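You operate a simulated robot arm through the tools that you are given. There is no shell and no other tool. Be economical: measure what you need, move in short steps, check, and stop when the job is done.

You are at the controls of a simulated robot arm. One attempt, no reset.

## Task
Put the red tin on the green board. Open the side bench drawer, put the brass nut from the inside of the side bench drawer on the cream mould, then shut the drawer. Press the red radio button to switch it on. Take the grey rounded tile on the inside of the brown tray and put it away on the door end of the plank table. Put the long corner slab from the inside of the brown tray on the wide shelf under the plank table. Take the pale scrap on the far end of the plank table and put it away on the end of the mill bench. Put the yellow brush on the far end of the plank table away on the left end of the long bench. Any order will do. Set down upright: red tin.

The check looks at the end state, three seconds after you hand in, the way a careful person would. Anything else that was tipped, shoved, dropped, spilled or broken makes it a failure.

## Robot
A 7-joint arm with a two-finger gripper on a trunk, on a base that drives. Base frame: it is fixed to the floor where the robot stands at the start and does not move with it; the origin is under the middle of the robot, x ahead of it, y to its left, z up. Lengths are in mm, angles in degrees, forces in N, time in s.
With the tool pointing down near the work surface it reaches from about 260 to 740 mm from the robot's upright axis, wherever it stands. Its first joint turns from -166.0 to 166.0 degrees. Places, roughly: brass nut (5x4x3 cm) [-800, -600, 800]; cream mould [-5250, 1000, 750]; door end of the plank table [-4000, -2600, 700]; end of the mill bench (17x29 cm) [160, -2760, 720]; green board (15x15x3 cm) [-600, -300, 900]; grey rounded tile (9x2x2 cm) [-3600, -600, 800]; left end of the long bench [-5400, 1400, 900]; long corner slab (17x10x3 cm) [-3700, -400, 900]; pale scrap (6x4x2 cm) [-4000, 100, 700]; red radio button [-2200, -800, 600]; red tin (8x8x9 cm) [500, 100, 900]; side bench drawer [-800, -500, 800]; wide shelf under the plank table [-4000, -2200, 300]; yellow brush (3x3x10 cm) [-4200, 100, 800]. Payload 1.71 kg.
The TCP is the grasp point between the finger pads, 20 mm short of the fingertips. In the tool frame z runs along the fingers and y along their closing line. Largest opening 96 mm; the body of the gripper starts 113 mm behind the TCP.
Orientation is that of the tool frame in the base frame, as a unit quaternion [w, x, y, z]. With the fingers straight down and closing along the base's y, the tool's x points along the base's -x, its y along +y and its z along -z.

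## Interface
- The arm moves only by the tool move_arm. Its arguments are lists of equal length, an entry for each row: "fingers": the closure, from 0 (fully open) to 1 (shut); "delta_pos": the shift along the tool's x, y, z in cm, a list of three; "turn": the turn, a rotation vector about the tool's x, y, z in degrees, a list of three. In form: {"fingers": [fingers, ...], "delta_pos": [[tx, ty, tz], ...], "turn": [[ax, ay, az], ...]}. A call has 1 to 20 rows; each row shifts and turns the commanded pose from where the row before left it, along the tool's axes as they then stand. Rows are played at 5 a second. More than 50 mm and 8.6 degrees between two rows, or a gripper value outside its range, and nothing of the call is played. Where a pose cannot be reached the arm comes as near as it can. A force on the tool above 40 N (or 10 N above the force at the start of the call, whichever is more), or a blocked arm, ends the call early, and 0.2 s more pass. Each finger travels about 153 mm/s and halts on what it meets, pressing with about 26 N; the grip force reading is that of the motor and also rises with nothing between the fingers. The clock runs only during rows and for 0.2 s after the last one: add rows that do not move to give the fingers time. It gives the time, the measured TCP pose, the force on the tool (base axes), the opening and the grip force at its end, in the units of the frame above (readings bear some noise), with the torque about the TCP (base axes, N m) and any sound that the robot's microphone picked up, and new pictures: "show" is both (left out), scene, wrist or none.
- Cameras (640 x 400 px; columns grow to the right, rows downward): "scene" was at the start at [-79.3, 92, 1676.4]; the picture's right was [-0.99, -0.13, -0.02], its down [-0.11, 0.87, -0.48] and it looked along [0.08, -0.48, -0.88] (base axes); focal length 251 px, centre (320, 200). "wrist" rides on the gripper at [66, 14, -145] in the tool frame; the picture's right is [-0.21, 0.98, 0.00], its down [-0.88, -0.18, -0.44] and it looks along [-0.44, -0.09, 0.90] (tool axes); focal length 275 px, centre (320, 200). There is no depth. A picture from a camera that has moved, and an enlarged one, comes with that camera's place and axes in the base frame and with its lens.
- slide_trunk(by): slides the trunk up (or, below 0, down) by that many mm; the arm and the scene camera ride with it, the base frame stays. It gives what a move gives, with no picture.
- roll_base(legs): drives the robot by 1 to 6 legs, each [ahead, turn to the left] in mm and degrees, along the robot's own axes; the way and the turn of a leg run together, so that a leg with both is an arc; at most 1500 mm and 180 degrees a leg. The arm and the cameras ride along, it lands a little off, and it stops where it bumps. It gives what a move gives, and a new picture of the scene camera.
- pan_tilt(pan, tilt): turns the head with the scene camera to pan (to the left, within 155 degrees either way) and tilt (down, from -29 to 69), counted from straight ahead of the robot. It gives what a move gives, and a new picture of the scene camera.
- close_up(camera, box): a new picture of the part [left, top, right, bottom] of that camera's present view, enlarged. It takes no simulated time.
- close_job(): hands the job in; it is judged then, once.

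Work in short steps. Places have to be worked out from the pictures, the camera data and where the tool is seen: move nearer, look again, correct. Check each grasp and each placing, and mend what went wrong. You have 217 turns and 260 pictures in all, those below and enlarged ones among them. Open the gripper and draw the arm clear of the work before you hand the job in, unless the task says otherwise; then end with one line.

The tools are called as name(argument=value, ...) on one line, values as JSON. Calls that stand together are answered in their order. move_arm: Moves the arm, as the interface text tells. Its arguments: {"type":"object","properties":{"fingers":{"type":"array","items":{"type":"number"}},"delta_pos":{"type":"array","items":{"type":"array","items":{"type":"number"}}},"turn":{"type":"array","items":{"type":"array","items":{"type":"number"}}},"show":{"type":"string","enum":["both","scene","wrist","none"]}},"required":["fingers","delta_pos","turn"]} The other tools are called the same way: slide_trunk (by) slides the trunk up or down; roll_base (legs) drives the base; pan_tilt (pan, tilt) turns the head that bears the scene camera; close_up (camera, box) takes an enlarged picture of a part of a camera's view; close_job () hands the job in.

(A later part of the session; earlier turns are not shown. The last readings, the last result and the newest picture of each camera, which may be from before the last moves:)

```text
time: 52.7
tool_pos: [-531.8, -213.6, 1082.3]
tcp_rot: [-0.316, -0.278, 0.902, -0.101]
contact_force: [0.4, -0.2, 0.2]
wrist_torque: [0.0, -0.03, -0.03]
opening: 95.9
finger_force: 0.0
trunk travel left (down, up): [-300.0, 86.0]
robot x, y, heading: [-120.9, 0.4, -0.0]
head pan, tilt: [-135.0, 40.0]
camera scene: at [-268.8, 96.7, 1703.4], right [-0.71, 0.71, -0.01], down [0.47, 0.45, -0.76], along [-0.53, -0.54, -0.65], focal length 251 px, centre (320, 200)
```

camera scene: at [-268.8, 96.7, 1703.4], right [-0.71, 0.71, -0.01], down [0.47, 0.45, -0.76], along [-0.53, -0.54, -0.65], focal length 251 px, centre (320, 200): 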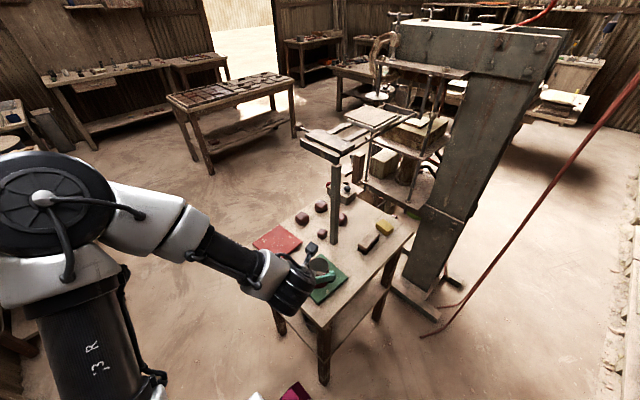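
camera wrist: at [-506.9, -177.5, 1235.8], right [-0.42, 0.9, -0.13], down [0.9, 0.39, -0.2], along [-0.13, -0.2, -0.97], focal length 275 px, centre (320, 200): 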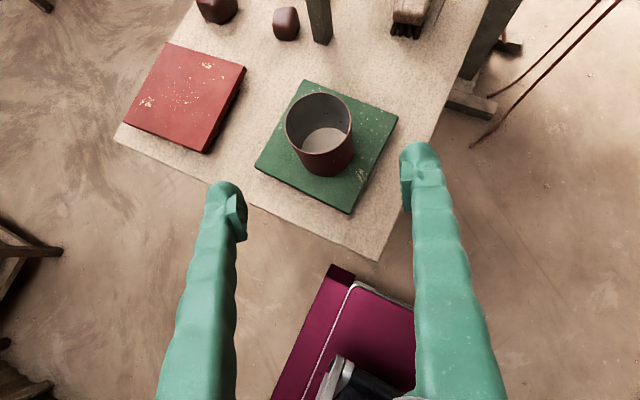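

Tin is placed. The table spans roughly x −1170..−525, y −660..−170, so the drawer is probably on its −y side. Untilt the tool and swing the arm forward for travelling.

move_arm(fingers=[0, 0, 0, 0, 0, 0, 0, 0, 0, 0, 0, 0, 0, 0, 0, 0, 0, 0, 0, 0], delta_pos=[[-0.94, 0, -0.75], [-1.03, 0, -0.61], [-1.1, 0, -0.47], [-1.16, 0, -0.32], [-1.19, 0, -0.16], [0.36, -4.41, 0], [0.36, -4.41, 0], [0.36, -4.41, 0], [0.36, -4.41, 0], [0.36, -4.41, 0], [0.36, -4.41, 0], [0.36, -4.41, 0], [0.36, -4.41, 0], [0.36, -4.41, 0], [0.36, -4.41, 0], [0.36, -4.41, 0], [0.36, -4.41, 0], [0.36, -4.41, 0], [0.36, -4.41, 0], [0.36, -4.41, 0]], turn=[[0, -7.7, 0], [0, -7.7, 0], [0, -7.7, 0], [0, -7.7, 0], [0, -7.7, 0], [0, 0, -6.3], [0, 0, -6.3], [0, 0, -6.3], [0, 0, -6.3], [0, 0, -6.3], [0, 0, -6.3], [0, 0, -6.3], [0, 0, -6.3], [0, 0, -6.3], [0, 0, -6.3], [0, 0, -6.3], [0, 0, -6.3], [0, 0, -6.3], [0, 0, -6.3], [0, 0, -6.3]], show="none")

pan_tilt(pan=-120, tilt=20)

```text
time: 56.9
tool_pos: [104.7, -342.9, 1079.4]
tcp_rot: [0.008, 0.902, -0.431, -0.006]
contact_force: [1.0, 0.0, -0.3]
wrist_torque: [-0.02, 0.11, 0.01]
opening: 96.1
finger_force: 0.1
trunk travel left (down, up): [-300.0, 86.0]
robot x, y, heading: [-122.6, 2.6, -0.1]
head pan, tilt: [-135.0, 40.0]
```

```text
time: 57.7
tool_pos: [95.8, -343.7, 1080.6]
tcp_rot: [0.006, 0.903, -0.431, -0.004]
contact_force: [0.6, -0.7, 0.3]
wrist_torque: [0.03, 0.01, -0.01]
opening: 96.0
finger_force: 0.0
trunk travel left (down, up): [-300.0, 86.0]
robot x, y, heading: [-121.2, -2.3, -0.2]
head pan, tilt: [-120.0, 20.0]
camera scene: at [-194.3, 76.2, 1738.7], right [-0.86, 0.5, 0.02], down [0.15, 0.3, -0.94], along [-0.48, -0.81, -0.33], focal length 251 px, centre (320, 200)
```

scene: 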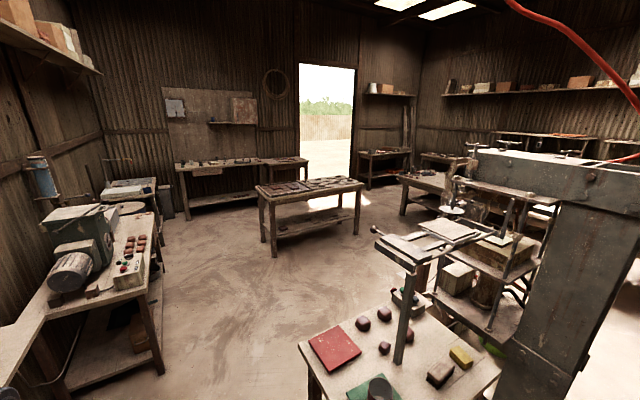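

Swing the arm to the robot's front before driving.

move_arm(fingers=[0, 0, 0, 0, 0, 0, 0, 0, 0, 0, 0, 0], delta_pos=[[0.36, -4.41, 0], [0.36, -4.41, 0], [0.36, -4.41, 0], [0.36, -4.41, 0], [0.36, -4.41, 0], [0.36, -4.41, 0], [0.36, -4.41, 0], [0.36, -4.41, 0], [0.36, -4.41, 0], [0.36, -4.41, 0], [0.36, -4.41, 0], [0.36, -4.41, 0]], turn=[[0, 0, -6.3], [0, 0, -6.3], [0, 0, -6.3], [0, 0, -6.3], [0, 0, -6.3], [0, 0, -6.3], [0, 0, -6.3], [0, 0, -6.3], [0, 0, -6.3], [0, 0, -6.3], [0, 0, -6.3], [0, 0, -6.3]], show="none")

roll_base(legs=[[0, -100], [1300, 0]])

```text
time: 60.3
tool_pos: [268.3, 116.1, 1076.4]
tcp_rot: [0.003, 0.977, 0.211, -0.002]
contact_force: [0.2, 0.2, 0.6]
wrist_torque: [-0.03, 0.0, 0.02]
opening: 96.0
finger_force: 0.0
trunk travel left (down, up): [-300.0, 86.0]
robot x, y, heading: [-118.3, -0.7, -0.1]
head pan, tilt: [-120.0, 20.0]
```

```text
time: 72.2
tool_pos: [-291.4, -1672.5, 1076.5]
tcp_rot: [-0.001, 0.792, -0.611, -0.004]
contact_force: [0.1, -0.4, -1.0]
wrist_torque: [0.01, 0.02, 0.01]
opening: 95.9
finger_force: 0.0
trunk travel left (down, up): [-300.0, 86.0]
robot x, y, heading: [-336.1, -1268.2, -99.9]
head pan, tilt: [-120.0, 20.0]
camera scene: at [-250.1, -1204.9, 1738.6], right [0.64, 0.77, 0.01], down [0.27, -0.2, -0.94], along [-0.72, 0.61, -0.33], focal length 251 px, centre (320, 200)
```

scene: 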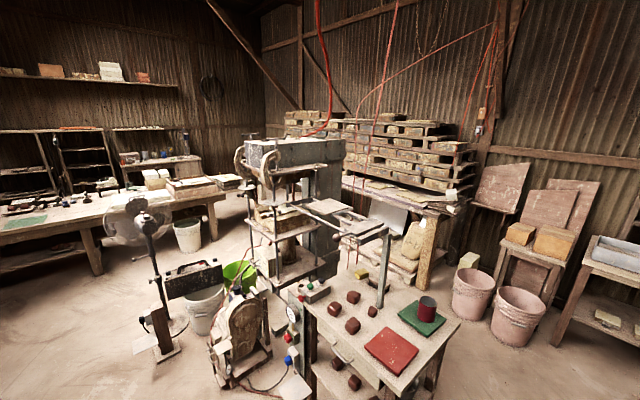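

The −y side of the table is visible with a drawer. Zoom in.

close_up(camera="scene", box=[120, 230, 440, 400])

close_up(camera="scene", box=[0, 100, 240, 250])

```text
2.00 times, centred on (280, 315) of scene
camera zoom: at [-250.1, -1204.9, 1738.6], right [0.64, 0.77, 0.01], down [0.27, -0.2, -0.94], along [-0.72, 0.61, -0.33], focal length 503 px, centre (400, -30)
```

zoom: 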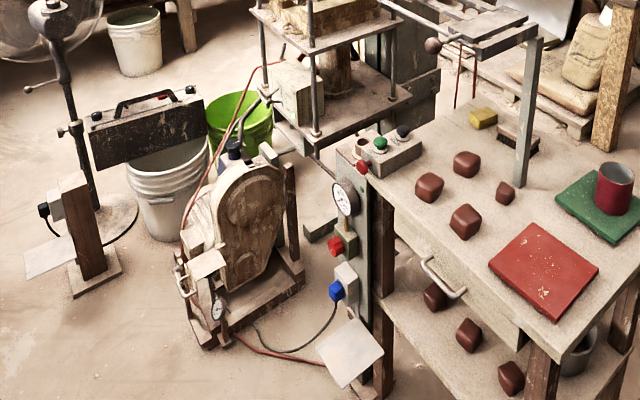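

```text
2.67 times, centred on (120, 175) of scene
camera zoom: at [-250.1, -1204.9, 1738.6], right [0.64, 0.77, 0.01], down [0.27, -0.2, -0.94], along [-0.72, 0.61, -0.33], focal length 670 px, centre (853, 267)
```

zoom: 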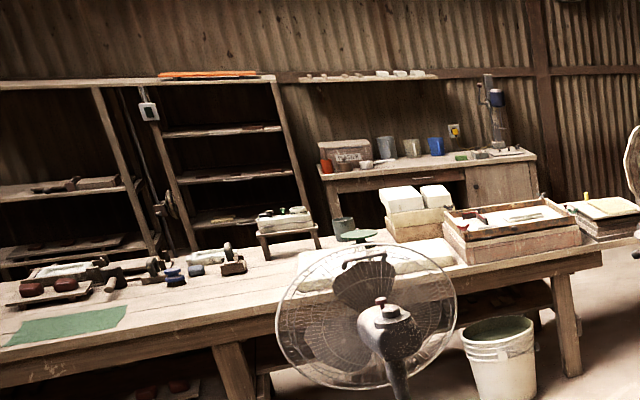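

The handle bar of the drawer is at about [-784,-623,780], and the black radio with its red button is further off. Drive to stand in front of the drawer, facing +y.

roll_base(legs=[[0, -80], [440, 0], [0, -90]])

pan_tilt(pan=0, tilt=50)

```text
time: 83.7
tool_pos: [-884.5, -896.3, 1082.0]
tcp_rot: [-0.002, 0.544, 0.839, 0.005]
contact_force: [-0.7, -0.6, -0.6]
wrist_torque: [0.01, 0.04, -0.01]
opening: 96.0
finger_force: 0.1
trunk travel left (down, up): [-300.0, 86.0]
robot x, y, heading: [-774.9, -1270.5, 89.5]
head pan, tilt: [-120.0, 20.0]
camera scene: at [-848.3, -1344.2, 1738.6], right [-0.5, -0.86, 0.01], down [-0.3, 0.16, -0.94], along [0.81, -0.48, -0.33], focal length 251 px, centre (320, 200)
```

scene: 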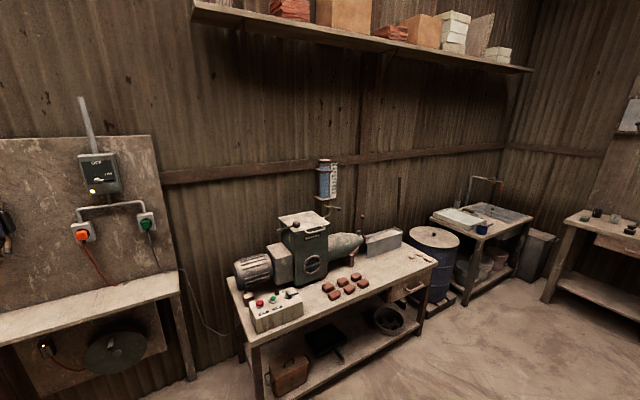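

```text
time: 85.7
tool_pos: [-886.4, -911.6, 1086.0]
tcp_rot: [-0.007, 0.542, 0.84, 0.011]
contact_force: [-1.0, -0.4, 0.2]
wrist_torque: [0.03, -0.03, 0.01]
opening: 96.2
finger_force: 0.1
trunk travel left (down, up): [-300.0, 86.0]
robot x, y, heading: [-772.4, -1270.3, 89.8]
head pan, tilt: [0.0, 50.0]
camera scene: at [-928.3, -1221.0, 1691.0], right [1.0, -0.01, 0.0], down [0.0, -0.78, -0.63], along [0.0, 0.63, -0.78], focal length 251 px, centre (320, 200)
```

scene: 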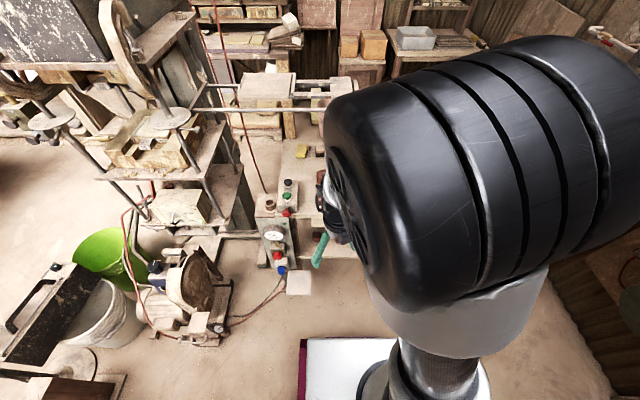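

Drive 100 mm closer and rotate the tool so its closing line runs along y, then look with the wrist camera.

roll_base(legs=[[100, 0]])

move_arm(fingers=[0, 0, 0, 0, 0, 0, 0, 0, 0, 0], delta_pos=[[0, 0, 0], [0, 0, 0], [0, 0, 0], [0, 0, 0], [0, 0, 0], [0, 0, 0], [0, 0, 0], [0, 0, 0], [0, 0, 0], [0, 0, 0]], turn=[[0, 0, -7.3], [0, 0, -7.3], [0, 0, -7.3], [0, 0, -7.3], [0, 0, -7.3], [0, 0, -7.3], [0, 0, -7.3], [0, 0, -7.3], [0, 0, -7.3], [0, 0, 0]], show="wrist")

```text
time: 86.9
tool_pos: [-886.5, -843.2, 1096.5]
tcp_rot: [-0.013, 0.54, 0.841, 0.022]
contact_force: [-0.3, -2.5, 1.3]
wrist_torque: [0.35, -0.1, 0.01]
opening: 96.0
finger_force: 0.0
trunk travel left (down, up): [-300.0, 86.0]
robot x, y, heading: [-771.2, -1172.4, 89.9]
head pan, tilt: [0.0, 50.0]
camera scene: at [-928.3, -1196.0, 1691.6], right [1.0, 0.0, 0.0], down [0.0, -0.75, -0.67], along [0.0, 0.67, -0.75], focal length 251 px, centre (320, 200)
```

scene: 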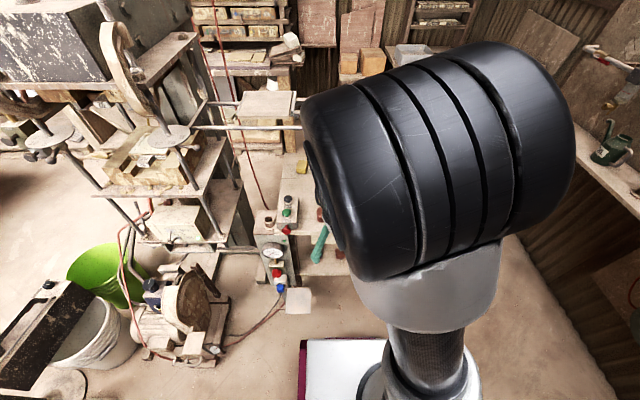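

```text
time: 89.1
tool_pos: [-885.7, -811.9, 1085.8]
tcp_rot: [0.0, -0.003, 1.0, 0.011]
contact_force: [0.7, 0.2, 0.7]
wrist_torque: [0.05, -0.02, 0.03]
opening: 95.9
finger_force: 0.1
trunk travel left (down, up): [-300.0, 86.0]
robot x, y, heading: [-772.0, -1171.7, 89.7]
head pan, tilt: [0.0, 50.0]
camera wrist: at [-951.0, -800.3, 1230.8], right [0.2, 0.98, 0.02], down [0.88, -0.19, 0.44], along [0.44, -0.07, -0.9], focal length 275 px, centre (320, 200)
```

wrist: 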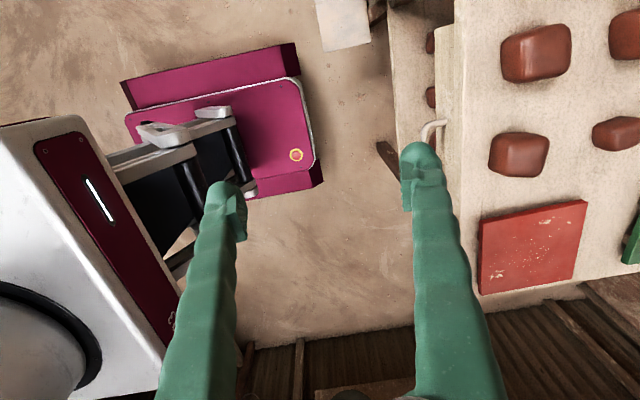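

Handle is near [-815,-637]; move nearer for a better look.

move_arm(fingers=[0, 0, 0, 0, 0], delta_pos=[[-1.65, 2.5, 2.15], [-1.65, 2.5, 2.15], [-1.65, 2.5, 2.15], [-1.65, 2.5, 2.15], [0, 0, 0]], turn=[[0, 0, 0], [0, 0, 0], [0, 0, 0], [0, 0, 0], [0, 0, 0]], show="wrist")

```text
time: 90.3
tool_pos: [-821.9, -709.8, 1002.0]
tcp_rot: [0.0, -0.003, 1.0, 0.011]
contact_force: [0.3, -0.9, -0.6]
wrist_torque: [-0.01, 0.0, -0.01]
opening: 96.3
finger_force: 0.0
trunk travel left (down, up): [-300.0, 86.0]
robot x, y, heading: [-775.8, -1170.9, 89.4]
head pan, tilt: [0.0, 50.0]
camera wrist: at [-887.3, -699.3, 1146.9], right [0.2, 0.98, 0.02], down [0.88, -0.19, 0.44], along [0.44, -0.07, -0.9], focal length 275 px, centre (320, 200)
```

wrist: 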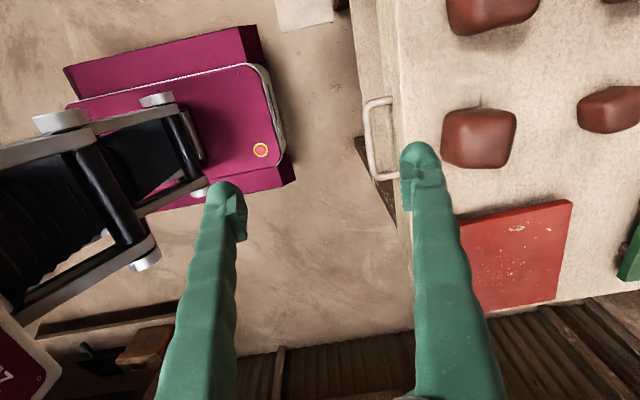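

Bar centre appears near [-782,-645]. Narrow the fingers to ~24 mm and hover above it.

move_arm(fingers=[0.5, 0.75, 0.75, 0.75], delta_pos=[[-1.33, 1.83, 2.33], [-1.33, 1.83, 2.33], [-1.33, 1.83, 2.33], [0, 0, 0]], turn=[[0, 0, 0], [0, 0, 0], [0, 0, 0], [0, 0, 0]], show="wrist")

```text
time: 91.3
tool_pos: [-780.3, -654.3, 933.9]
tcp_rot: [0.0, -0.003, 1.0, 0.011]
contact_force: [-0.4, -0.5, -0.5]
wrist_torque: [0.03, 0.03, 0.0]
opening: 24.1
finger_force: 0.1
trunk travel left (down, up): [-300.0, 86.0]
robot x, y, heading: [-770.7, -1166.9, 89.6]
head pan, tilt: [0.0, 50.0]
camera wrist: at [-845.7, -643.7, 1078.8], right [0.2, 0.98, 0.02], down [0.88, -0.19, 0.44], along [0.44, -0.07, -0.9], focal length 275 px, centre (320, 200)
```

wrist: 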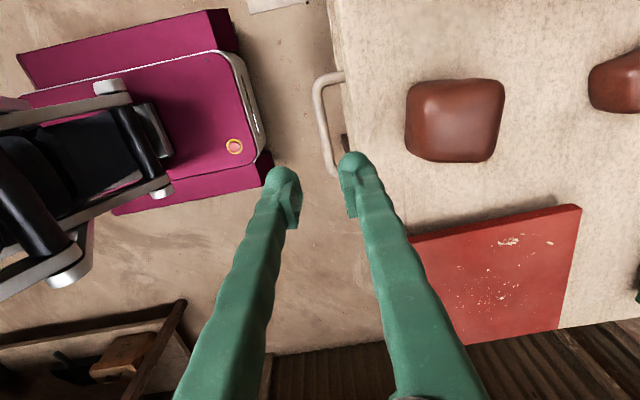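

The gap behind the bar is only ~17 mm, so a near-horizontal pinch from the front (fingers above and below the bar) is safer. Back the base 200 mm, then tilt the tool forward.

roll_base(legs=[[-200, 0]])

move_arm(fingers=[0.6, 0.6, 0.6, 0.6, 0.6, 0.6, 0.6, 0.6, 0.6, 0.6, 0.6], delta_pos=[[0, 1.34, 0.9], [0, 1.2, 1.08], [0, 1.04, 1.23], [0, 0.86, 1.37], [0, 0.66, 1.47], [0, 0.45, 1.55], [0, 0.23, 1.6], [0, 0, 1.61], [0, -0.22, 1.6], [0, -0.44, 1.55], [0, 0, 0]], turn=[[-8, 0, 0], [-8, 0, 0], [-8, 0, 0], [-8, 0, 0], [-8, 0, 0], [-8, 0, 0], [-8, 0, 0], [-8, 0, 0], [-8, 0, 0], [-8, 0, 0], [0, 0, 0]], show="wrist")

```text
time: 93.0
tool_pos: [-781.3, -858.8, 933.7]
tcp_rot: [0.001, -0.002, 1.0, 0.011]
contact_force: [-0.2, -0.6, -0.2]
wrist_torque: [0.04, -0.01, -0.01]
opening: 23.9
finger_force: 0.0
trunk travel left (down, up): [-300.0, 86.0]
robot x, y, heading: [-775.2, -1367.8, 89.6]
head pan, tilt: [0.0, 50.0]
camera scene: at [-928.8, -1325.8, 1691.0], right [1.0, -0.01, 0.0], down [0.0, -0.78, -0.63], along [0.0, 0.63, -0.78], focal length 251 px, centre (320, 200)
```

scene: 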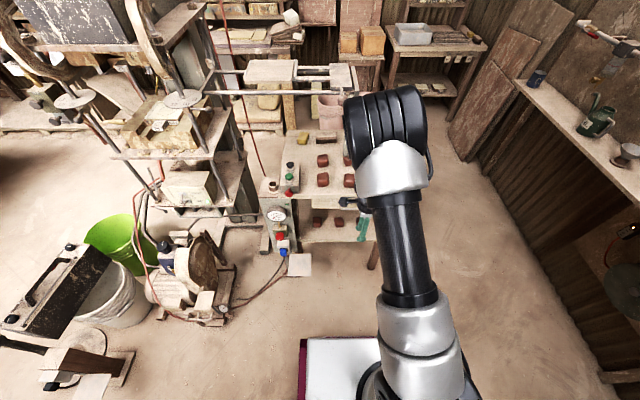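

```text
time: 95.3
tool_pos: [-794.3, -802.0, 876.9]
tcp_rot: [-0.009, -0.018, 0.918, 0.397]
contact_force: [0.2, -0.7, 0.0]
wrist_torque: [0.0, 0.01, -0.01]
opening: 38.6
finger_force: 0.1
out of reach, approached as far as the arm can: row 6, 7, 8, 9, 10
trunk travel left (down, up): [-300.0, 86.0]
robot x, y, heading: [-771.6, -1371.2, 89.6]
head pan, tilt: [0.0, 50.0]
camera wrist: at [-855.8, -898.7, 986.8], right [0.18, 0.68, 0.71], down [0.89, -0.41, 0.17], along [0.41, 0.61, -0.68], focal length 275 px, centre (320, 200)
```

wrist: 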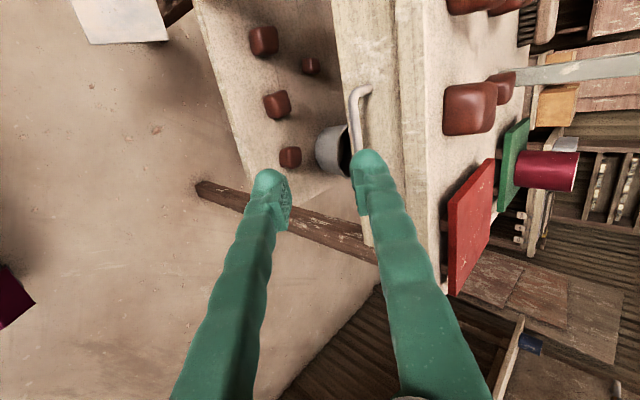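

Only 47° tilt was reachable. Lower the trunk 200 mm so the forearm lies flatter, then tilt further.

slide_trunk(by=-200)

move_arm(fingers=[0.6, 0.6, 0.6, 0.6, 0.6, 0.6], delta_pos=[[0, 1.5, -1.5], [0, 1.7, -1.2], [0, 1.9, -0.9], [0, 2.0, -0.7], [0, 2.0, -0.5], [0, 0, 0]], turn=[[-6, 0, 0], [-6, 0, 0], [-6, 0, 0], [-6, 0, 0], [-6, 0, 0], [0, 0, 0]], show="wrist")

```text
time: 97.5
tool_pos: [-795.3, -801.3, 677.5]
tcp_rot: [-0.009, -0.018, 0.918, 0.397]
contact_force: [-0.7, -0.2, 0.2]
wrist_torque: [-0.02, 0.0, 0.0]
opening: 38.3
finger_force: 0.0
trunk travel left (down, up): [-100.0, 286.0]
robot x, y, heading: [-774.2, -1375.9, 89.8]
head pan, tilt: [0.0, 50.0]
```

```text
time: 98.9
tool_pos: [-761.0, -809.4, 751.4]
tcp_rot: [-0.013, -0.023, 0.892, 0.451]
contact_force: [-0.3, 0.2, 0.4]
wrist_torque: [-0.03, 0.03, 0.03]
opening: 38.6
finger_force: 0.0
out of reach, approached as far as the arm can: row 1, 2, 3, 4, 5
trunk travel left (down, up): [-100.0, 286.0]
robot x, y, heading: [-771.8, -1369.1, 89.8]
head pan, tilt: [0.0, 50.0]
camera wrist: at [-818.9, -921.0, 847.8], right [0.18, 0.59, 0.79], down [0.9, -0.42, 0.11], along [0.4, 0.69, -0.61], focal length 275 px, centre (320, 200)
```

wrist: 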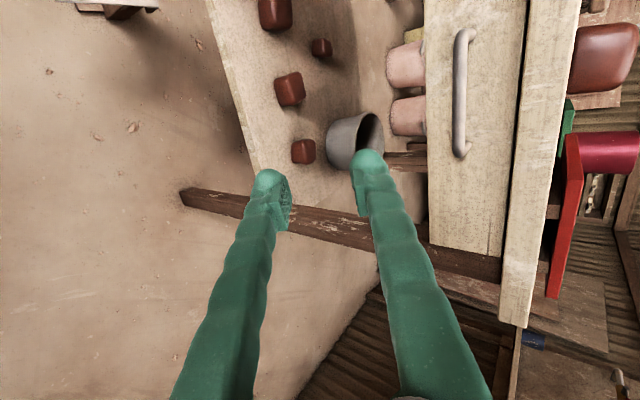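

Tilt reached 54°. Back the base 130 mm and lower the trunk 100 mm to allow a flatter tool.

roll_base(legs=[[-130, 0]])

slide_trunk(by=-100)

move_arm(fingers=[0.6, 0.6, 0.6, 0.6, 0.6, 0.6, 0.6], delta_pos=[[0, 3.5, 0.5], [0, 3.3, 1], [0, 2.7, 1.5], [0, 2.2, 2], [0, 2.0, 2], [0, 1.5, 2], [0, 0, 0]], turn=[[0, 0, 0], [0, 0, 0], [-5, 0, 0], [-5, 0, 0], [-5, 0, 0], [-5, 0, 0], [0, 0, 0]], show="wrist")

```text
time: 100.2
tool_pos: [-759.9, -932.6, 744.8]
tcp_rot: [-0.013, -0.022, 0.894, 0.446]
contact_force: [-0.1, 0.8, -0.7]
wrist_torque: [-0.06, 0.02, 0.01]
opening: 38.3
finger_force: 0.0
trunk travel left (down, up): [-100.0, 286.0]
robot x, y, heading: [-772.3, -1501.2, 89.6]
head pan, tilt: [0.0, 50.0]
camera scene: at [-929.4, -1450.1, 1491.0], right [1.0, -0.01, 0.0], down [-0.01, -0.78, -0.62], along [0.0, 0.62, -0.78], focal length 251 px, centre (320, 200)
```

scene: 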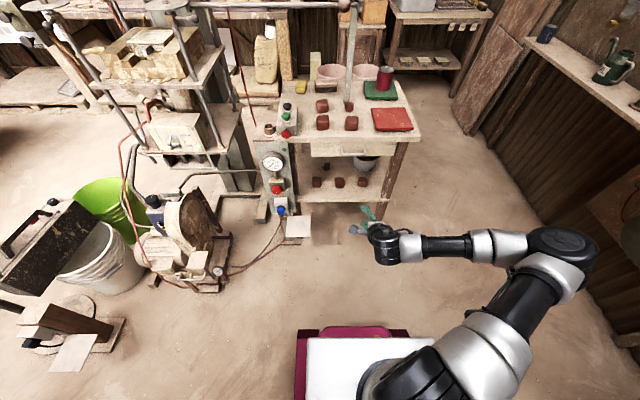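

```text
time: 101.6
tool_pos: [-760.4, -947.5, 657.4]
tcp_rot: [-0.013, -0.021, 0.89, 0.456]
contact_force: [-0.2, -0.3, -0.5]
wrist_torque: [-0.02, 0.01, -0.02]
opening: 38.4
finger_force: 0.0
trunk travel left (down, up): [0.0, 386.0]
robot x, y, heading: [-772.8, -1501.8, 89.4]
head pan, tilt: [0.0, 50.0]
```

```text
time: 103.2
tool_pos: [-764.5, -848.3, 721.8]
tcp_rot: [-0.014, -0.02, 0.855, 0.518]
contact_force: [-0.6, 0.6, -0.1]
wrist_torque: [-0.01, 0.04, 0.0]
opening: 38.5
finger_force: 0.1
out of reach, approached as far as the arm can: row 4, 5, 6
trunk travel left (down, up): [0.0, 386.0]
robot x, y, heading: [-771.8, -1498.9, 89.2]
head pan, tilt: [0.0, 50.0]
camera wrist: at [-823.2, -971.6, 800.9], right [0.19, 0.46, 0.87], down [0.9, -0.44, 0.04], along [0.4, 0.77, -0.5], focal length 275 px, centre (320, 200)
```

wrist: 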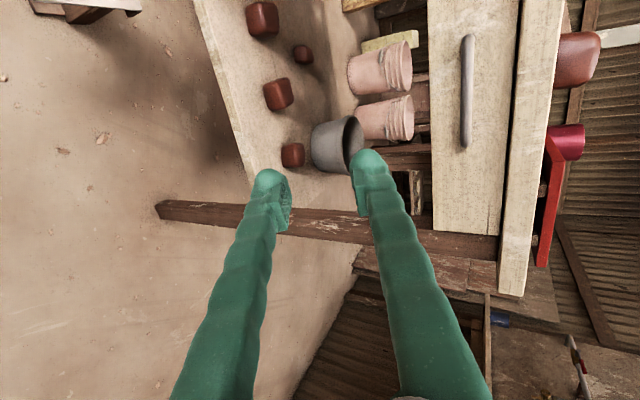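

Tool tilt 62°; bar triangulates to [-783,-648,786]. Move to a pre-approach point 80 mm in front of it with ~22 mm opening.

move_arm(fingers=[0.77, 0.77, 0.77, 0.77, 0.77], delta_pos=[[0.22, 3.74, 1.39], [0.22, 3.74, 1.39], [0.22, 3.74, 1.39], [0.22, 3.74, 1.39], [0, 0, 0]], turn=[[0, 0, 0], [0, 0, 0], [0, 0, 0], [0, 0, 0], [0, 0, 0]], show="wrist")

```text
time: 104.4
tool_pos: [-777.0, -731.1, 830.0]
tcp_rot: [-0.014, -0.02, 0.854, 0.519]
contact_force: [0.0, 0.7, 0.3]
wrist_torque: [-0.01, -0.03, -0.03]
opening: 22.0
finger_force: 0.0
trunk travel left (down, up): [0.0, 386.0]
robot x, y, heading: [-774.1, -1499.1, 89.8]
head pan, tilt: [0.0, 50.0]
camera wrist: at [-836.5, -854.1, 909.4], right [0.19, 0.46, 0.87], down [0.9, -0.44, 0.04], along [0.4, 0.77, -0.5], focal length 275 px, centre (320, 200)
```

wrist: 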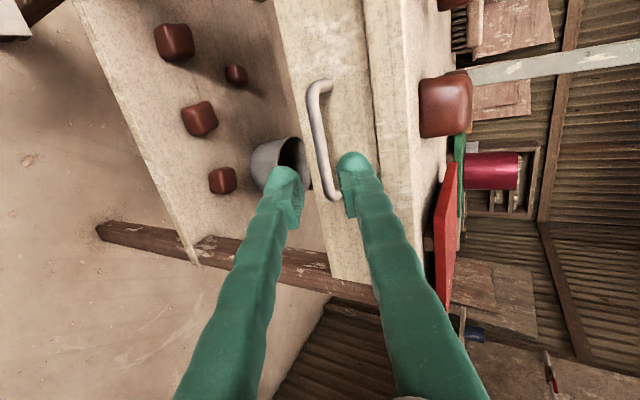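

Aligned. Advance 60 mm and look again.

move_arm(fingers=[0.77, 0.77, 0.77, 0.77], delta_pos=[[0.23, -0.1, 2], [0.22, -0.1, 2], [0, 0, 2], [0, 0, 0]], turn=[[0, 0, 0], [0, 0, 0], [0, 0, 0], [0, 0, 0]], show="wrist")

close_up(camera="wrist", box=[240, 80, 420, 240])

```text
time: 105.4
tool_pos: [-783.5, -677.5, 798.6]
tcp_rot: [-0.013, -0.02, 0.855, 0.519]
contact_force: [-0.6, -0.5, -0.8]
wrist_torque: [0.0, 0.02, -0.02]
opening: 22.2
finger_force: 0.0
trunk travel left (down, up): [0.0, 386.0]
robot x, y, heading: [-775.8, -1506.1, 89.4]
head pan, tilt: [0.0, 50.0]
camera wrist: at [-843.0, -801.1, 878.6], right [0.19, 0.46, 0.87], down [0.9, -0.44, 0.04], along [0.4, 0.77, -0.5], focal length 275 px, centre (320, 200)
```

wrist: 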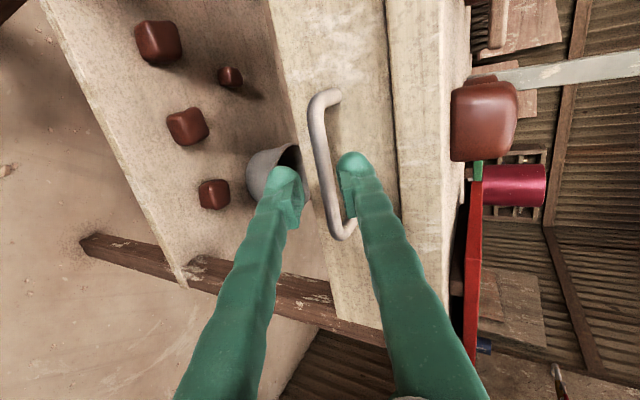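

```text
2.50 times, centred on (330, 160) of wrist
camera zoom: at [-843.0, -801.1, 878.6], right [0.19, 0.46, 0.87], down [0.9, -0.44, 0.04], along [0.4, 0.77, -0.5], focal length 688 px, centre (295, 300)
```

zoom: 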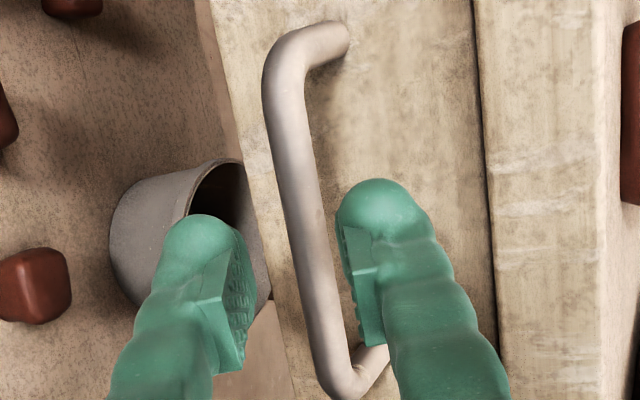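

The bar lies between the fingers. Advance 21 mm and close.

move_arm(fingers=[0.77, 0.77, 0.77, 0.85, 1, 1], delta_pos=[[0, 0, 0.7], [0, 0, 0.7], [0, 0, 0.7], [0, 0, 0], [0, 0, 0], [0, 0, 0]], turn=[[0, 0, 0], [0, 0, 0], [0, 0, 0], [0, 0, 0], [0, 0, 0], [0, 0, 0]], show="wrist")

```text
time: 106.8
tool_pos: [-786.3, -659.0, 794.1]
tcp_rot: [-0.013, -0.02, 0.853, 0.521]
contact_force: [-1.9, 0.6, 15.3]
wrist_torque: [0.14, 0.38, -0.2]
opening: 10.0
finger_force: 35.3
trunk travel left (down, up): [0.0, 386.0]
robot x, y, heading: [-778.0, -1501.8, 89.4]
head pan, tilt: [0.0, 50.0]
camera wrist: at [-845.6, -783.6, 871.8], right [0.19, 0.46, 0.87], down [0.9, -0.44, 0.04], along [0.4, 0.78, -0.49], focal length 275 px, centre (320, 200)
```

wrist: 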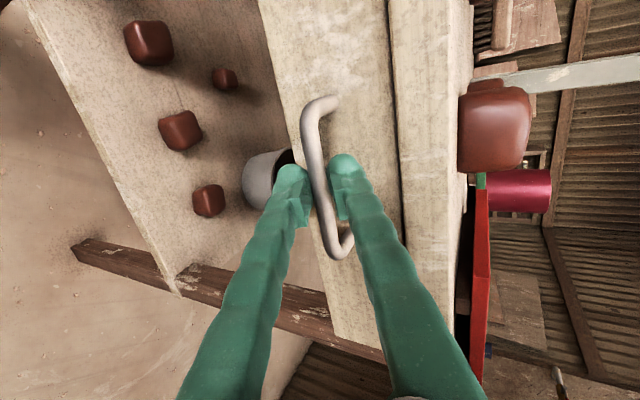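

Gripped (10 mm). Pull the drawer out along −y.

move_arm(fingers=[1, 1, 1, 1, 1, 1, 1], delta_pos=[[0.04, -0.46, -0.88], [0.09, -0.91, -1.78], [0.09, -0.91, -1.78], [0.09, -0.91, -1.78], [0.09, -0.91, -1.78], [0.09, -0.91, -1.78], [0, 0, 0]], turn=[[0, 0, 0], [0, 0, 0], [0, 0, 0], [0, 0, 0], [0, 0, 0], [0, 0, 0], [0, 0, 0]], show="wrist")

```text
time: 108.4
tool_pos: [-787.0, -768.7, 793.3]
tcp_rot: [-0.014, -0.02, 0.853, 0.522]
contact_force: [-2.9, -0.1, 35.8]
wrist_torque: [0.43, 0.62, 0.14]
opening: 9.8
finger_force: 35.4
trunk travel left (down, up): [0.0, 386.0]
robot x, y, heading: [-779.0, -1503.9, 89.7]
head pan, tilt: [0.0, 50.0]
camera wrist: at [-845.8, -894.4, 871.3], right [0.18, 0.45, 0.87], down [0.9, -0.44, 0.04], along [0.4, 0.78, -0.49], focal length 275 px, centre (320, 200)
```

wrist: 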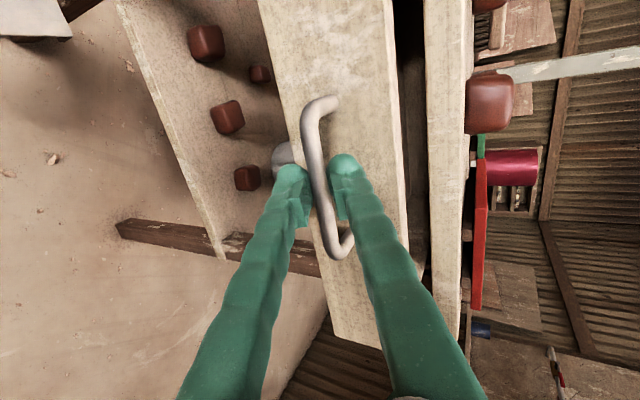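

It slides. There's some vertical load; relieve it slightly and pull 90 mm more.

move_arm(fingers=[1, 1, 1, 1, 1, 1, 1], delta_pos=[[0, 0.35, -0.18], [0.09, -0.91, -1.78], [0.09, -0.91, -1.78], [0.09, -0.91, -1.78], [0.09, -0.91, -1.78], [0.05, -0.46, -0.88], [0, 0, 0]], turn=[[0, 0, 0], [0, 0, 0], [0, 0, 0], [0, 0, 0], [0, 0, 0], [0, 0, 0], [0, 0, 0]], show="both")

```text
time: 110.0
tool_pos: [-788.2, -860.6, 793.7]
tcp_rot: [-0.015, -0.022, 0.856, 0.516]
contact_force: [-16.0, -0.3, -4.8]
wrist_torque: [-0.04, 0.62, 0.33]
opening: 10.0
finger_force: 34.9
trunk travel left (down, up): [0.0, 386.0]
robot x, y, heading: [-775.8, -1504.6, 89.7]
head pan, tilt: [0.0, 50.0]
camera scene: at [-930.9, -1458.8, 1391.8], right [1.0, -0.01, 0.0], down [-0.01, -0.78, -0.63], along [0.01, 0.63, -0.78], focal length 251 px, centre (320, 200)
camera wrist: at [-845.2, -984.3, 873.2], right [0.18, 0.47, 0.87], down [0.9, -0.43, 0.04], along [0.39, 0.77, -0.5], focal length 275 px, centre (320, 200)
```

scene: 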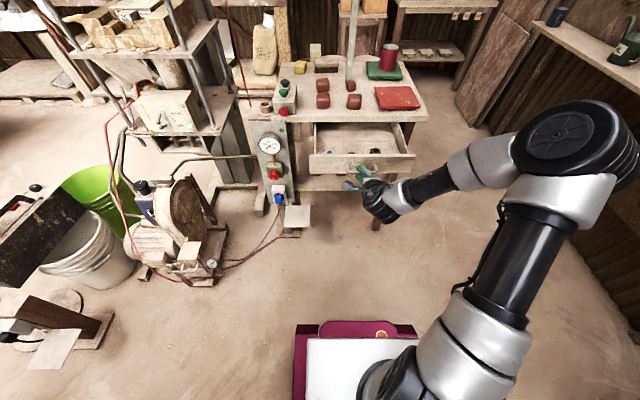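
wrist: 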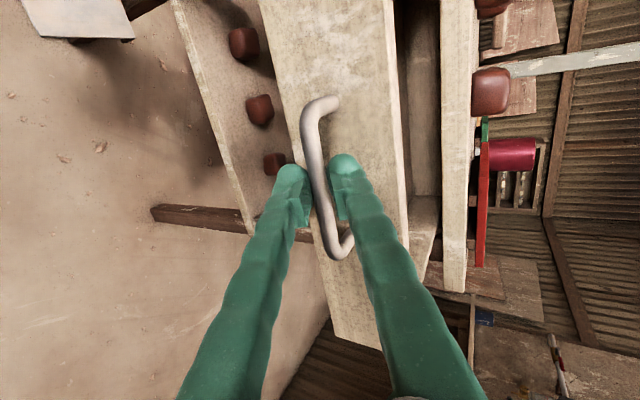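

Drawer is open ~200 mm. Zoom into the drawer to find the brass nut.

close_up(camera="scene", box=[280, 100, 440, 210])

```text
3.64 times, centred on (360, 155) of scene
camera zoom: at [-930.9, -1458.8, 1391.8], right [1.0, -0.01, 0.0], down [-0.01, -0.78, -0.63], along [0.01, 0.63, -0.78], focal length 914 px, centre (174, 364)
```

zoom: 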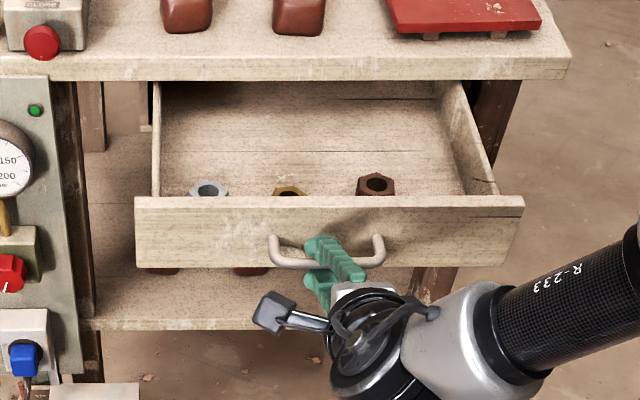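

The brass nut is the middle one, around [-801,-740,765]. Release the handle, back off, and raise the trunk.

move_arm(fingers=[0.7, 0.7, 0.7, 0.7, 0.7], delta_pos=[[0, 0, 0], [0, 0, 0], [0, 0, -2], [0, 0, -4], [0, 0, -4]], turn=[[0, 0, 0], [0, 0, 0], [0, 0, 0], [0, 0, 0], [0, 0, 0]], show="none")

slide_trunk(by=250)

move_arm(fingers=[0.3, 0.3, 0.3, 0.3, 0.3, 0.3, 0.3, 0.3, 0.3], delta_pos=[[0, 0, 0], [0, 0, 0], [0, 0, 0], [0, 0, 0], [0, 0, 0], [0, 0, 0], [0, 0, 0], [0, 0, 0], [0, 0, 0]], turn=[[7.75, 0, 0], [7.75, 0, 0], [7.75, 0, 0], [7.75, 0, 0], [7.75, 0, 0], [7.75, 0, 0], [7.75, 0, 0], [7.75, 0, 0], [0, 0, 0]], show="both")

```text
time: 111.2
tool_pos: [-779.5, -948.5, 841.1]
tcp_rot: [-0.014, -0.019, 0.854, 0.519]
contact_force: [0.4, -0.1, 0.2]
wrist_torque: [-0.02, 0.02, 0.02]
opening: 29.0
finger_force: 0.0
trunk travel left (down, up): [0.0, 386.0]
robot x, y, heading: [-779.2, -1503.9, 89.4]
head pan, tilt: [0.0, 50.0]
```

```text
time: 113.8
tool_pos: [-779.7, -947.2, 1089.6]
tcp_rot: [-0.013, -0.02, 0.854, 0.519]
contact_force: [0.4, -0.9, -0.5]
wrist_torque: [-0.03, 0.0, -0.01]
opening: 28.6
finger_force: 0.0
trunk travel left (down, up): [-250.0, 136.0]
robot x, y, heading: [-775.0, -1503.5, 89.4]
head pan, tilt: [0.0, 50.0]
```

```text
time: 115.8
tool_pos: [-777.5, -950.7, 1077.9]
tcp_rot: [-0.001, -0.025, 1.0, 0.003]
contact_force: [0.2, -0.1, 0.0]
wrist_torque: [-0.04, 0.0, 0.01]
opening: 67.1
finger_force: 0.1
out of reach, approached as far as the arm can: row 4
trunk travel left (down, up): [-250.0, 136.0]
robot x, y, heading: [-780.4, -1502.9, 89.5]
head pan, tilt: [0.0, 50.0]
camera scene: at [-929.0, -1455.1, 1640.9], right [1.0, -0.01, 0.0], down [-0.01, -0.78, -0.63], along [0.0, 0.63, -0.78], focal length 251 px, centre (320, 200)
camera wrist: at [-842.2, -939.8, 1222.8], right [0.16, 0.99, 0.01], down [0.89, -0.14, 0.44], along [0.44, -0.06, -0.9], focal length 275 px, centre (320, 200)
```

scene: 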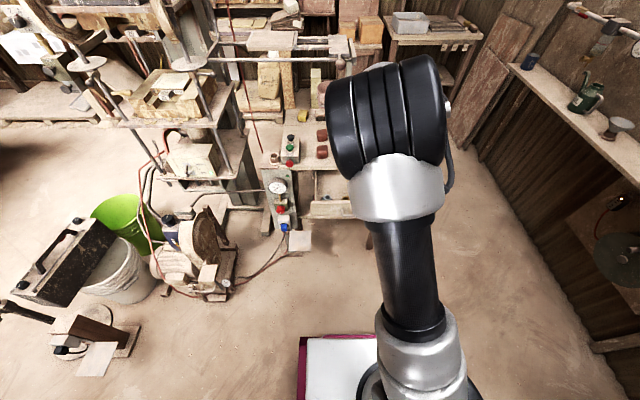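
wrist: 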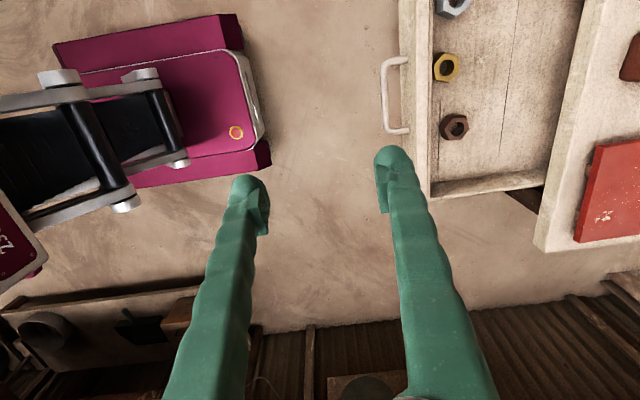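

Brass nut near [-806,-745]. Drive 200 mm closer and turn the tool so it closes along x.

roll_base(legs=[[200, 0]])

move_arm(fingers=[0.25, 0.25, 0.25, 0.25, 0.25, 0.25, 0.25, 0.25, 0.25, 0.25, 0.25, 0.25, 0.25, 0.25], delta_pos=[[0, 0, 0], [0, 0, 0], [0, 0, 0], [0, 0, 0], [0, 0, 0], [0, 0, 0], [0, 0, 0], [0, 0, 0], [0, 0, 0], [0, 0, 0], [0, 0, 0], [0, 0, 3], [0, 0, 3], [0, 0, 0]], turn=[[0, 0, 7.9], [0, 0, 7.9], [0, 0, 7.9], [0, 0, 7.9], [0, 0, 7.9], [0, 0, 7.9], [0, 0, 7.9], [0, 0, 7.9], [0, 0, 7.9], [0, 0, 7.9], [0, 0, 7.9], [0, 0, 0], [0, 0, 0], [0, 0, 0]], show="wrist")

```text
time: 117.4
tool_pos: [-775.7, -747.5, 1077.7]
tcp_rot: [-0.002, -0.024, 1.0, 0.004]
contact_force: [0.8, 0.9, -0.1]
wrist_torque: [-0.05, -0.01, -0.05]
opening: 67.2
finger_force: 0.0
trunk travel left (down, up): [-250.0, 136.0]
robot x, y, heading: [-774.0, -1297.7, 89.8]
head pan, tilt: [0.0, 50.0]
camera scene: at [-927.7, -1251.6, 1640.9], right [1.0, -0.01, 0.0], down [-0.01, -0.78, -0.63], along [0.01, 0.63, -0.78], focal length 251 px, centre (320, 200)
```

scene: 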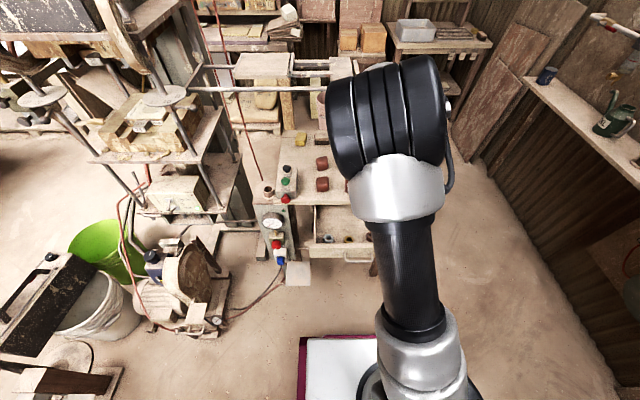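

```text
time: 120.4
tool_pos: [-776.9, -763.5, 1025.1]
tcp_rot: [-0.009, 0.67, 0.742, 0.007]
contact_force: [-0.2, 0.1, -0.6]
wrist_torque: [0.0, 0.0, -0.01]
opening: 72.0
finger_force: 0.1
trunk travel left (down, up): [-250.0, 136.0]
robot x, y, heading: [-774.7, -1300.9, 89.7]
head pan, tilt: [0.0, 50.0]
camera wrist: at [-768.1, -699.2, 1171.2], right [0.99, -0.1, -0.01], down [-0.09, -0.9, 0.42], along [-0.05, -0.42, -0.91], focal length 275 px, centre (320, 200)
```

wrist: 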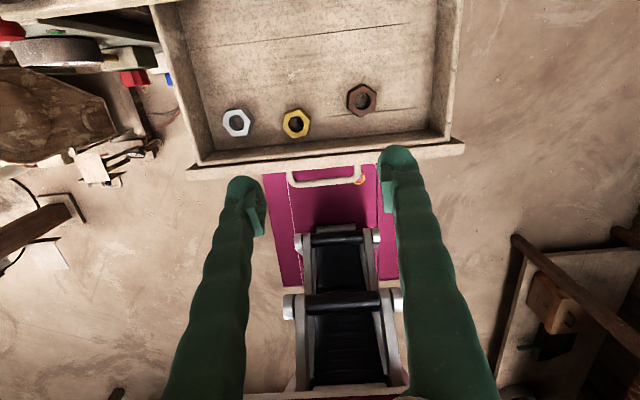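

Nut triangulates to about [-809,-759], top z≈788. Move over it and descend partway.

move_arm(fingers=[0.25, 0.25, 0.25, 0.25, 0.25], delta_pos=[[0.2, -0.78, 3.25], [0.2, -0.78, 3.25], [0.2, -0.78, 3.25], [0.2, -0.78, 3.25], [0, 0, 0]], turn=[[0, 0, 0], [0, 0, 0], [0, 0, 0], [0, 0, 0], [0, 0, 0]], show="none")

close_up(camera="wrist", box=[160, 60, 480, 260])

```text
time: 121.6
tool_pos: [-807.7, -757.4, 896.3]
tcp_rot: [-0.008, 0.67, 0.742, 0.007]
contact_force: [0.8, 0.2, -0.8]
wrist_torque: [-0.01, 0.02, -0.01]
opening: 71.7
finger_force: 0.0
trunk travel left (down, up): [-250.0, 136.0]
robot x, y, heading: [-773.9, -1300.0, 89.6]
head pan, tilt: [0.0, 50.0]
```

```text
2.00 times, centred on (320, 160) of wrist
camera zoom: at [-798.7, -692.4, 1042.0], right [0.99, -0.1, -0.01], down [-0.09, -0.9, 0.42], along [-0.05, -0.42, -0.91], focal length 551 px, centre (320, 280)
```

zoom: 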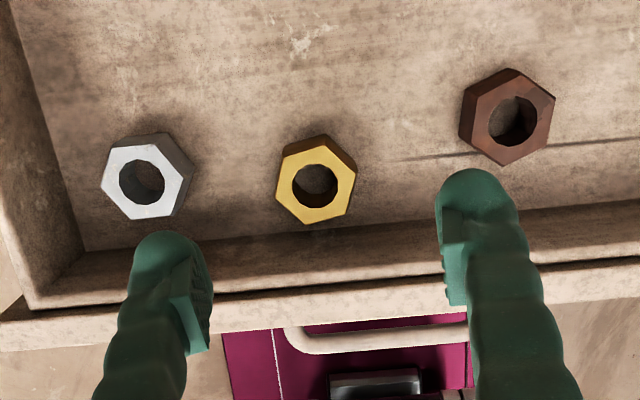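

Rotate ~14° toward the nut's flats, narrow to 54 mm, centre and descend to z≈790.

move_arm(fingers=[0.44, 0.44, 0.44, 0.44, 0.44, 0.44], delta_pos=[[0, 0, 0], [0, 0, 0], [-0.43, -0.15, 3], [0, 0, 4], [0, 0, 3.4], [0, 0, 0]], turn=[[0, 0, 7], [0, 0, 7], [0, 0, 0], [0, 0, 0], [0, 0, 0], [0, 0, 0]], show="wrist")

```text
time: 123.0
tool_pos: [-811.2, -756.9, 793.5]
tcp_rot: [-0.009, 0.755, 0.656, 0.005]
contact_force: [0.4, -0.6, -0.6]
wrist_torque: [-0.02, -0.01, -0.01]
opening: 53.8
finger_force: 0.1
trunk travel left (down, up): [-250.0, 136.0]
robot x, y, heading: [-772.2, -1300.1, 89.5]
head pan, tilt: [0.0, 50.0]
camera wrist: at [-787.0, -696.8, 938.1], right [0.94, -0.34, -0.01], down [-0.31, -0.85, 0.43], along [-0.15, -0.4, -0.9], focal length 275 px, centre (320, 200)
```

wrist: 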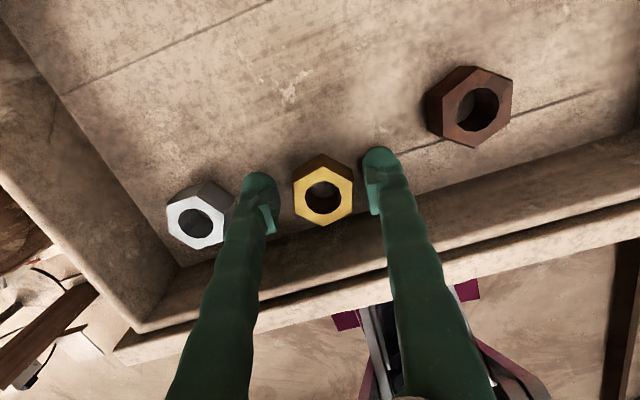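

Shift −y by 6 mm and lower 10 mm with the force guard.

move_arm(fingers=[0.44, 0.44, 0.44, 0.44], delta_pos=[[-0.6, 0.1, 0], [0, 0, 0.5], [0, 0, 0.5], [0, 0, 0]], turn=[[0, 0, 0], [0, 0, 0], [0, 0, 0], [0, 0, 0]], show="none")

close_up(camera="wrist", box=[200, 110, 440, 260])

```text
time: 124.0
tool_pos: [-811.3, -772.7, 795.5]
tcp_rot: [-0.016, 0.755, 0.655, 0.012]
contact_force: [-0.7, -0.4, 0.7]
wrist_torque: [0.02, 0.0, 0.0]
opening: 53.8
finger_force: 0.0
trunk travel left (down, up): [-250.0, 136.0]
robot x, y, heading: [-772.6, -1301.7, 89.8]
head pan, tilt: [0.0, 50.0]
stopped in row 4: the force on the tool passed its limit at 43 N (the readings are from after the stop); the commanded pose is now the measured one
```

```text
2.67 times, centred on (320, 185) of wrist
camera zoom: at [-787.4, -714.5, 941.1], right [0.94, -0.34, -0.02], down [-0.3, -0.86, 0.41], along [-0.15, -0.38, -0.91], focal length 734 px, centre (320, 240)
```

zoom: 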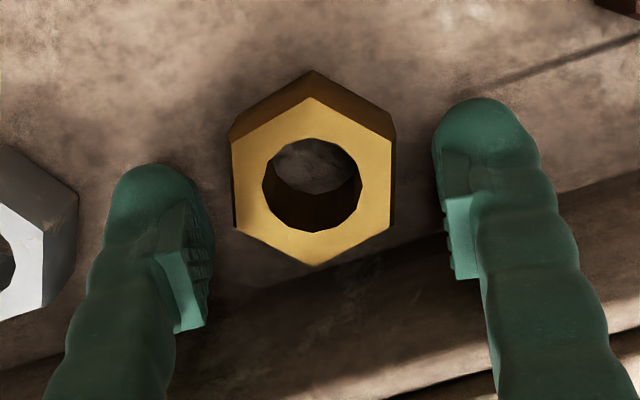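

Contact with the drawer floor at tip z≈764, so nut top ≈790 and centre ≈[-810,-763]. Re-centre, stay 6 mm above the floor, and close.

move_arm(fingers=[0.44, 0.44, 0.44, 0.7, 1, 1], delta_pos=[[0.5, 0, 0], [0.45, 0, 0.3], [0, 0, 0.3], [0, 0, 0], [0, 0, 0], [0, 0, 0]], turn=[[0, 0, 0], [0, 0, 0], [0, 0, 0], [0, 0, 0], [0, 0, 0], [0, 0, 0]], show="wrist")

```text
time: 125.4
tool_pos: [-810.0, -762.1, 787.7]
tcp_rot: [-0.017, 0.755, 0.656, 0.013]
contact_force: [1.2, -0.3, 3.1]
wrist_torque: [-0.04, -0.15, 0.02]
opening: 35.9
finger_force: 26.3
trunk travel left (down, up): [-250.0, 136.0]
robot x, y, heading: [-770.1, -1301.3, 89.4]
head pan, tilt: [0.0, 50.0]
camera wrist: at [-786.2, -704.1, 935.2], right [0.94, -0.34, -0.02], down [-0.3, -0.86, 0.41], along [-0.15, -0.38, -0.91], focal length 275 px, centre (320, 200)
```

wrist: 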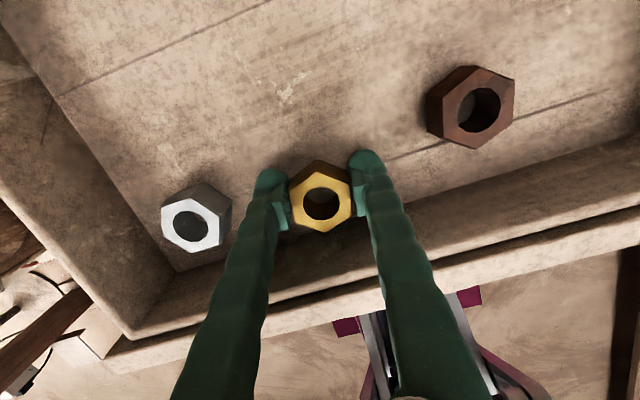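

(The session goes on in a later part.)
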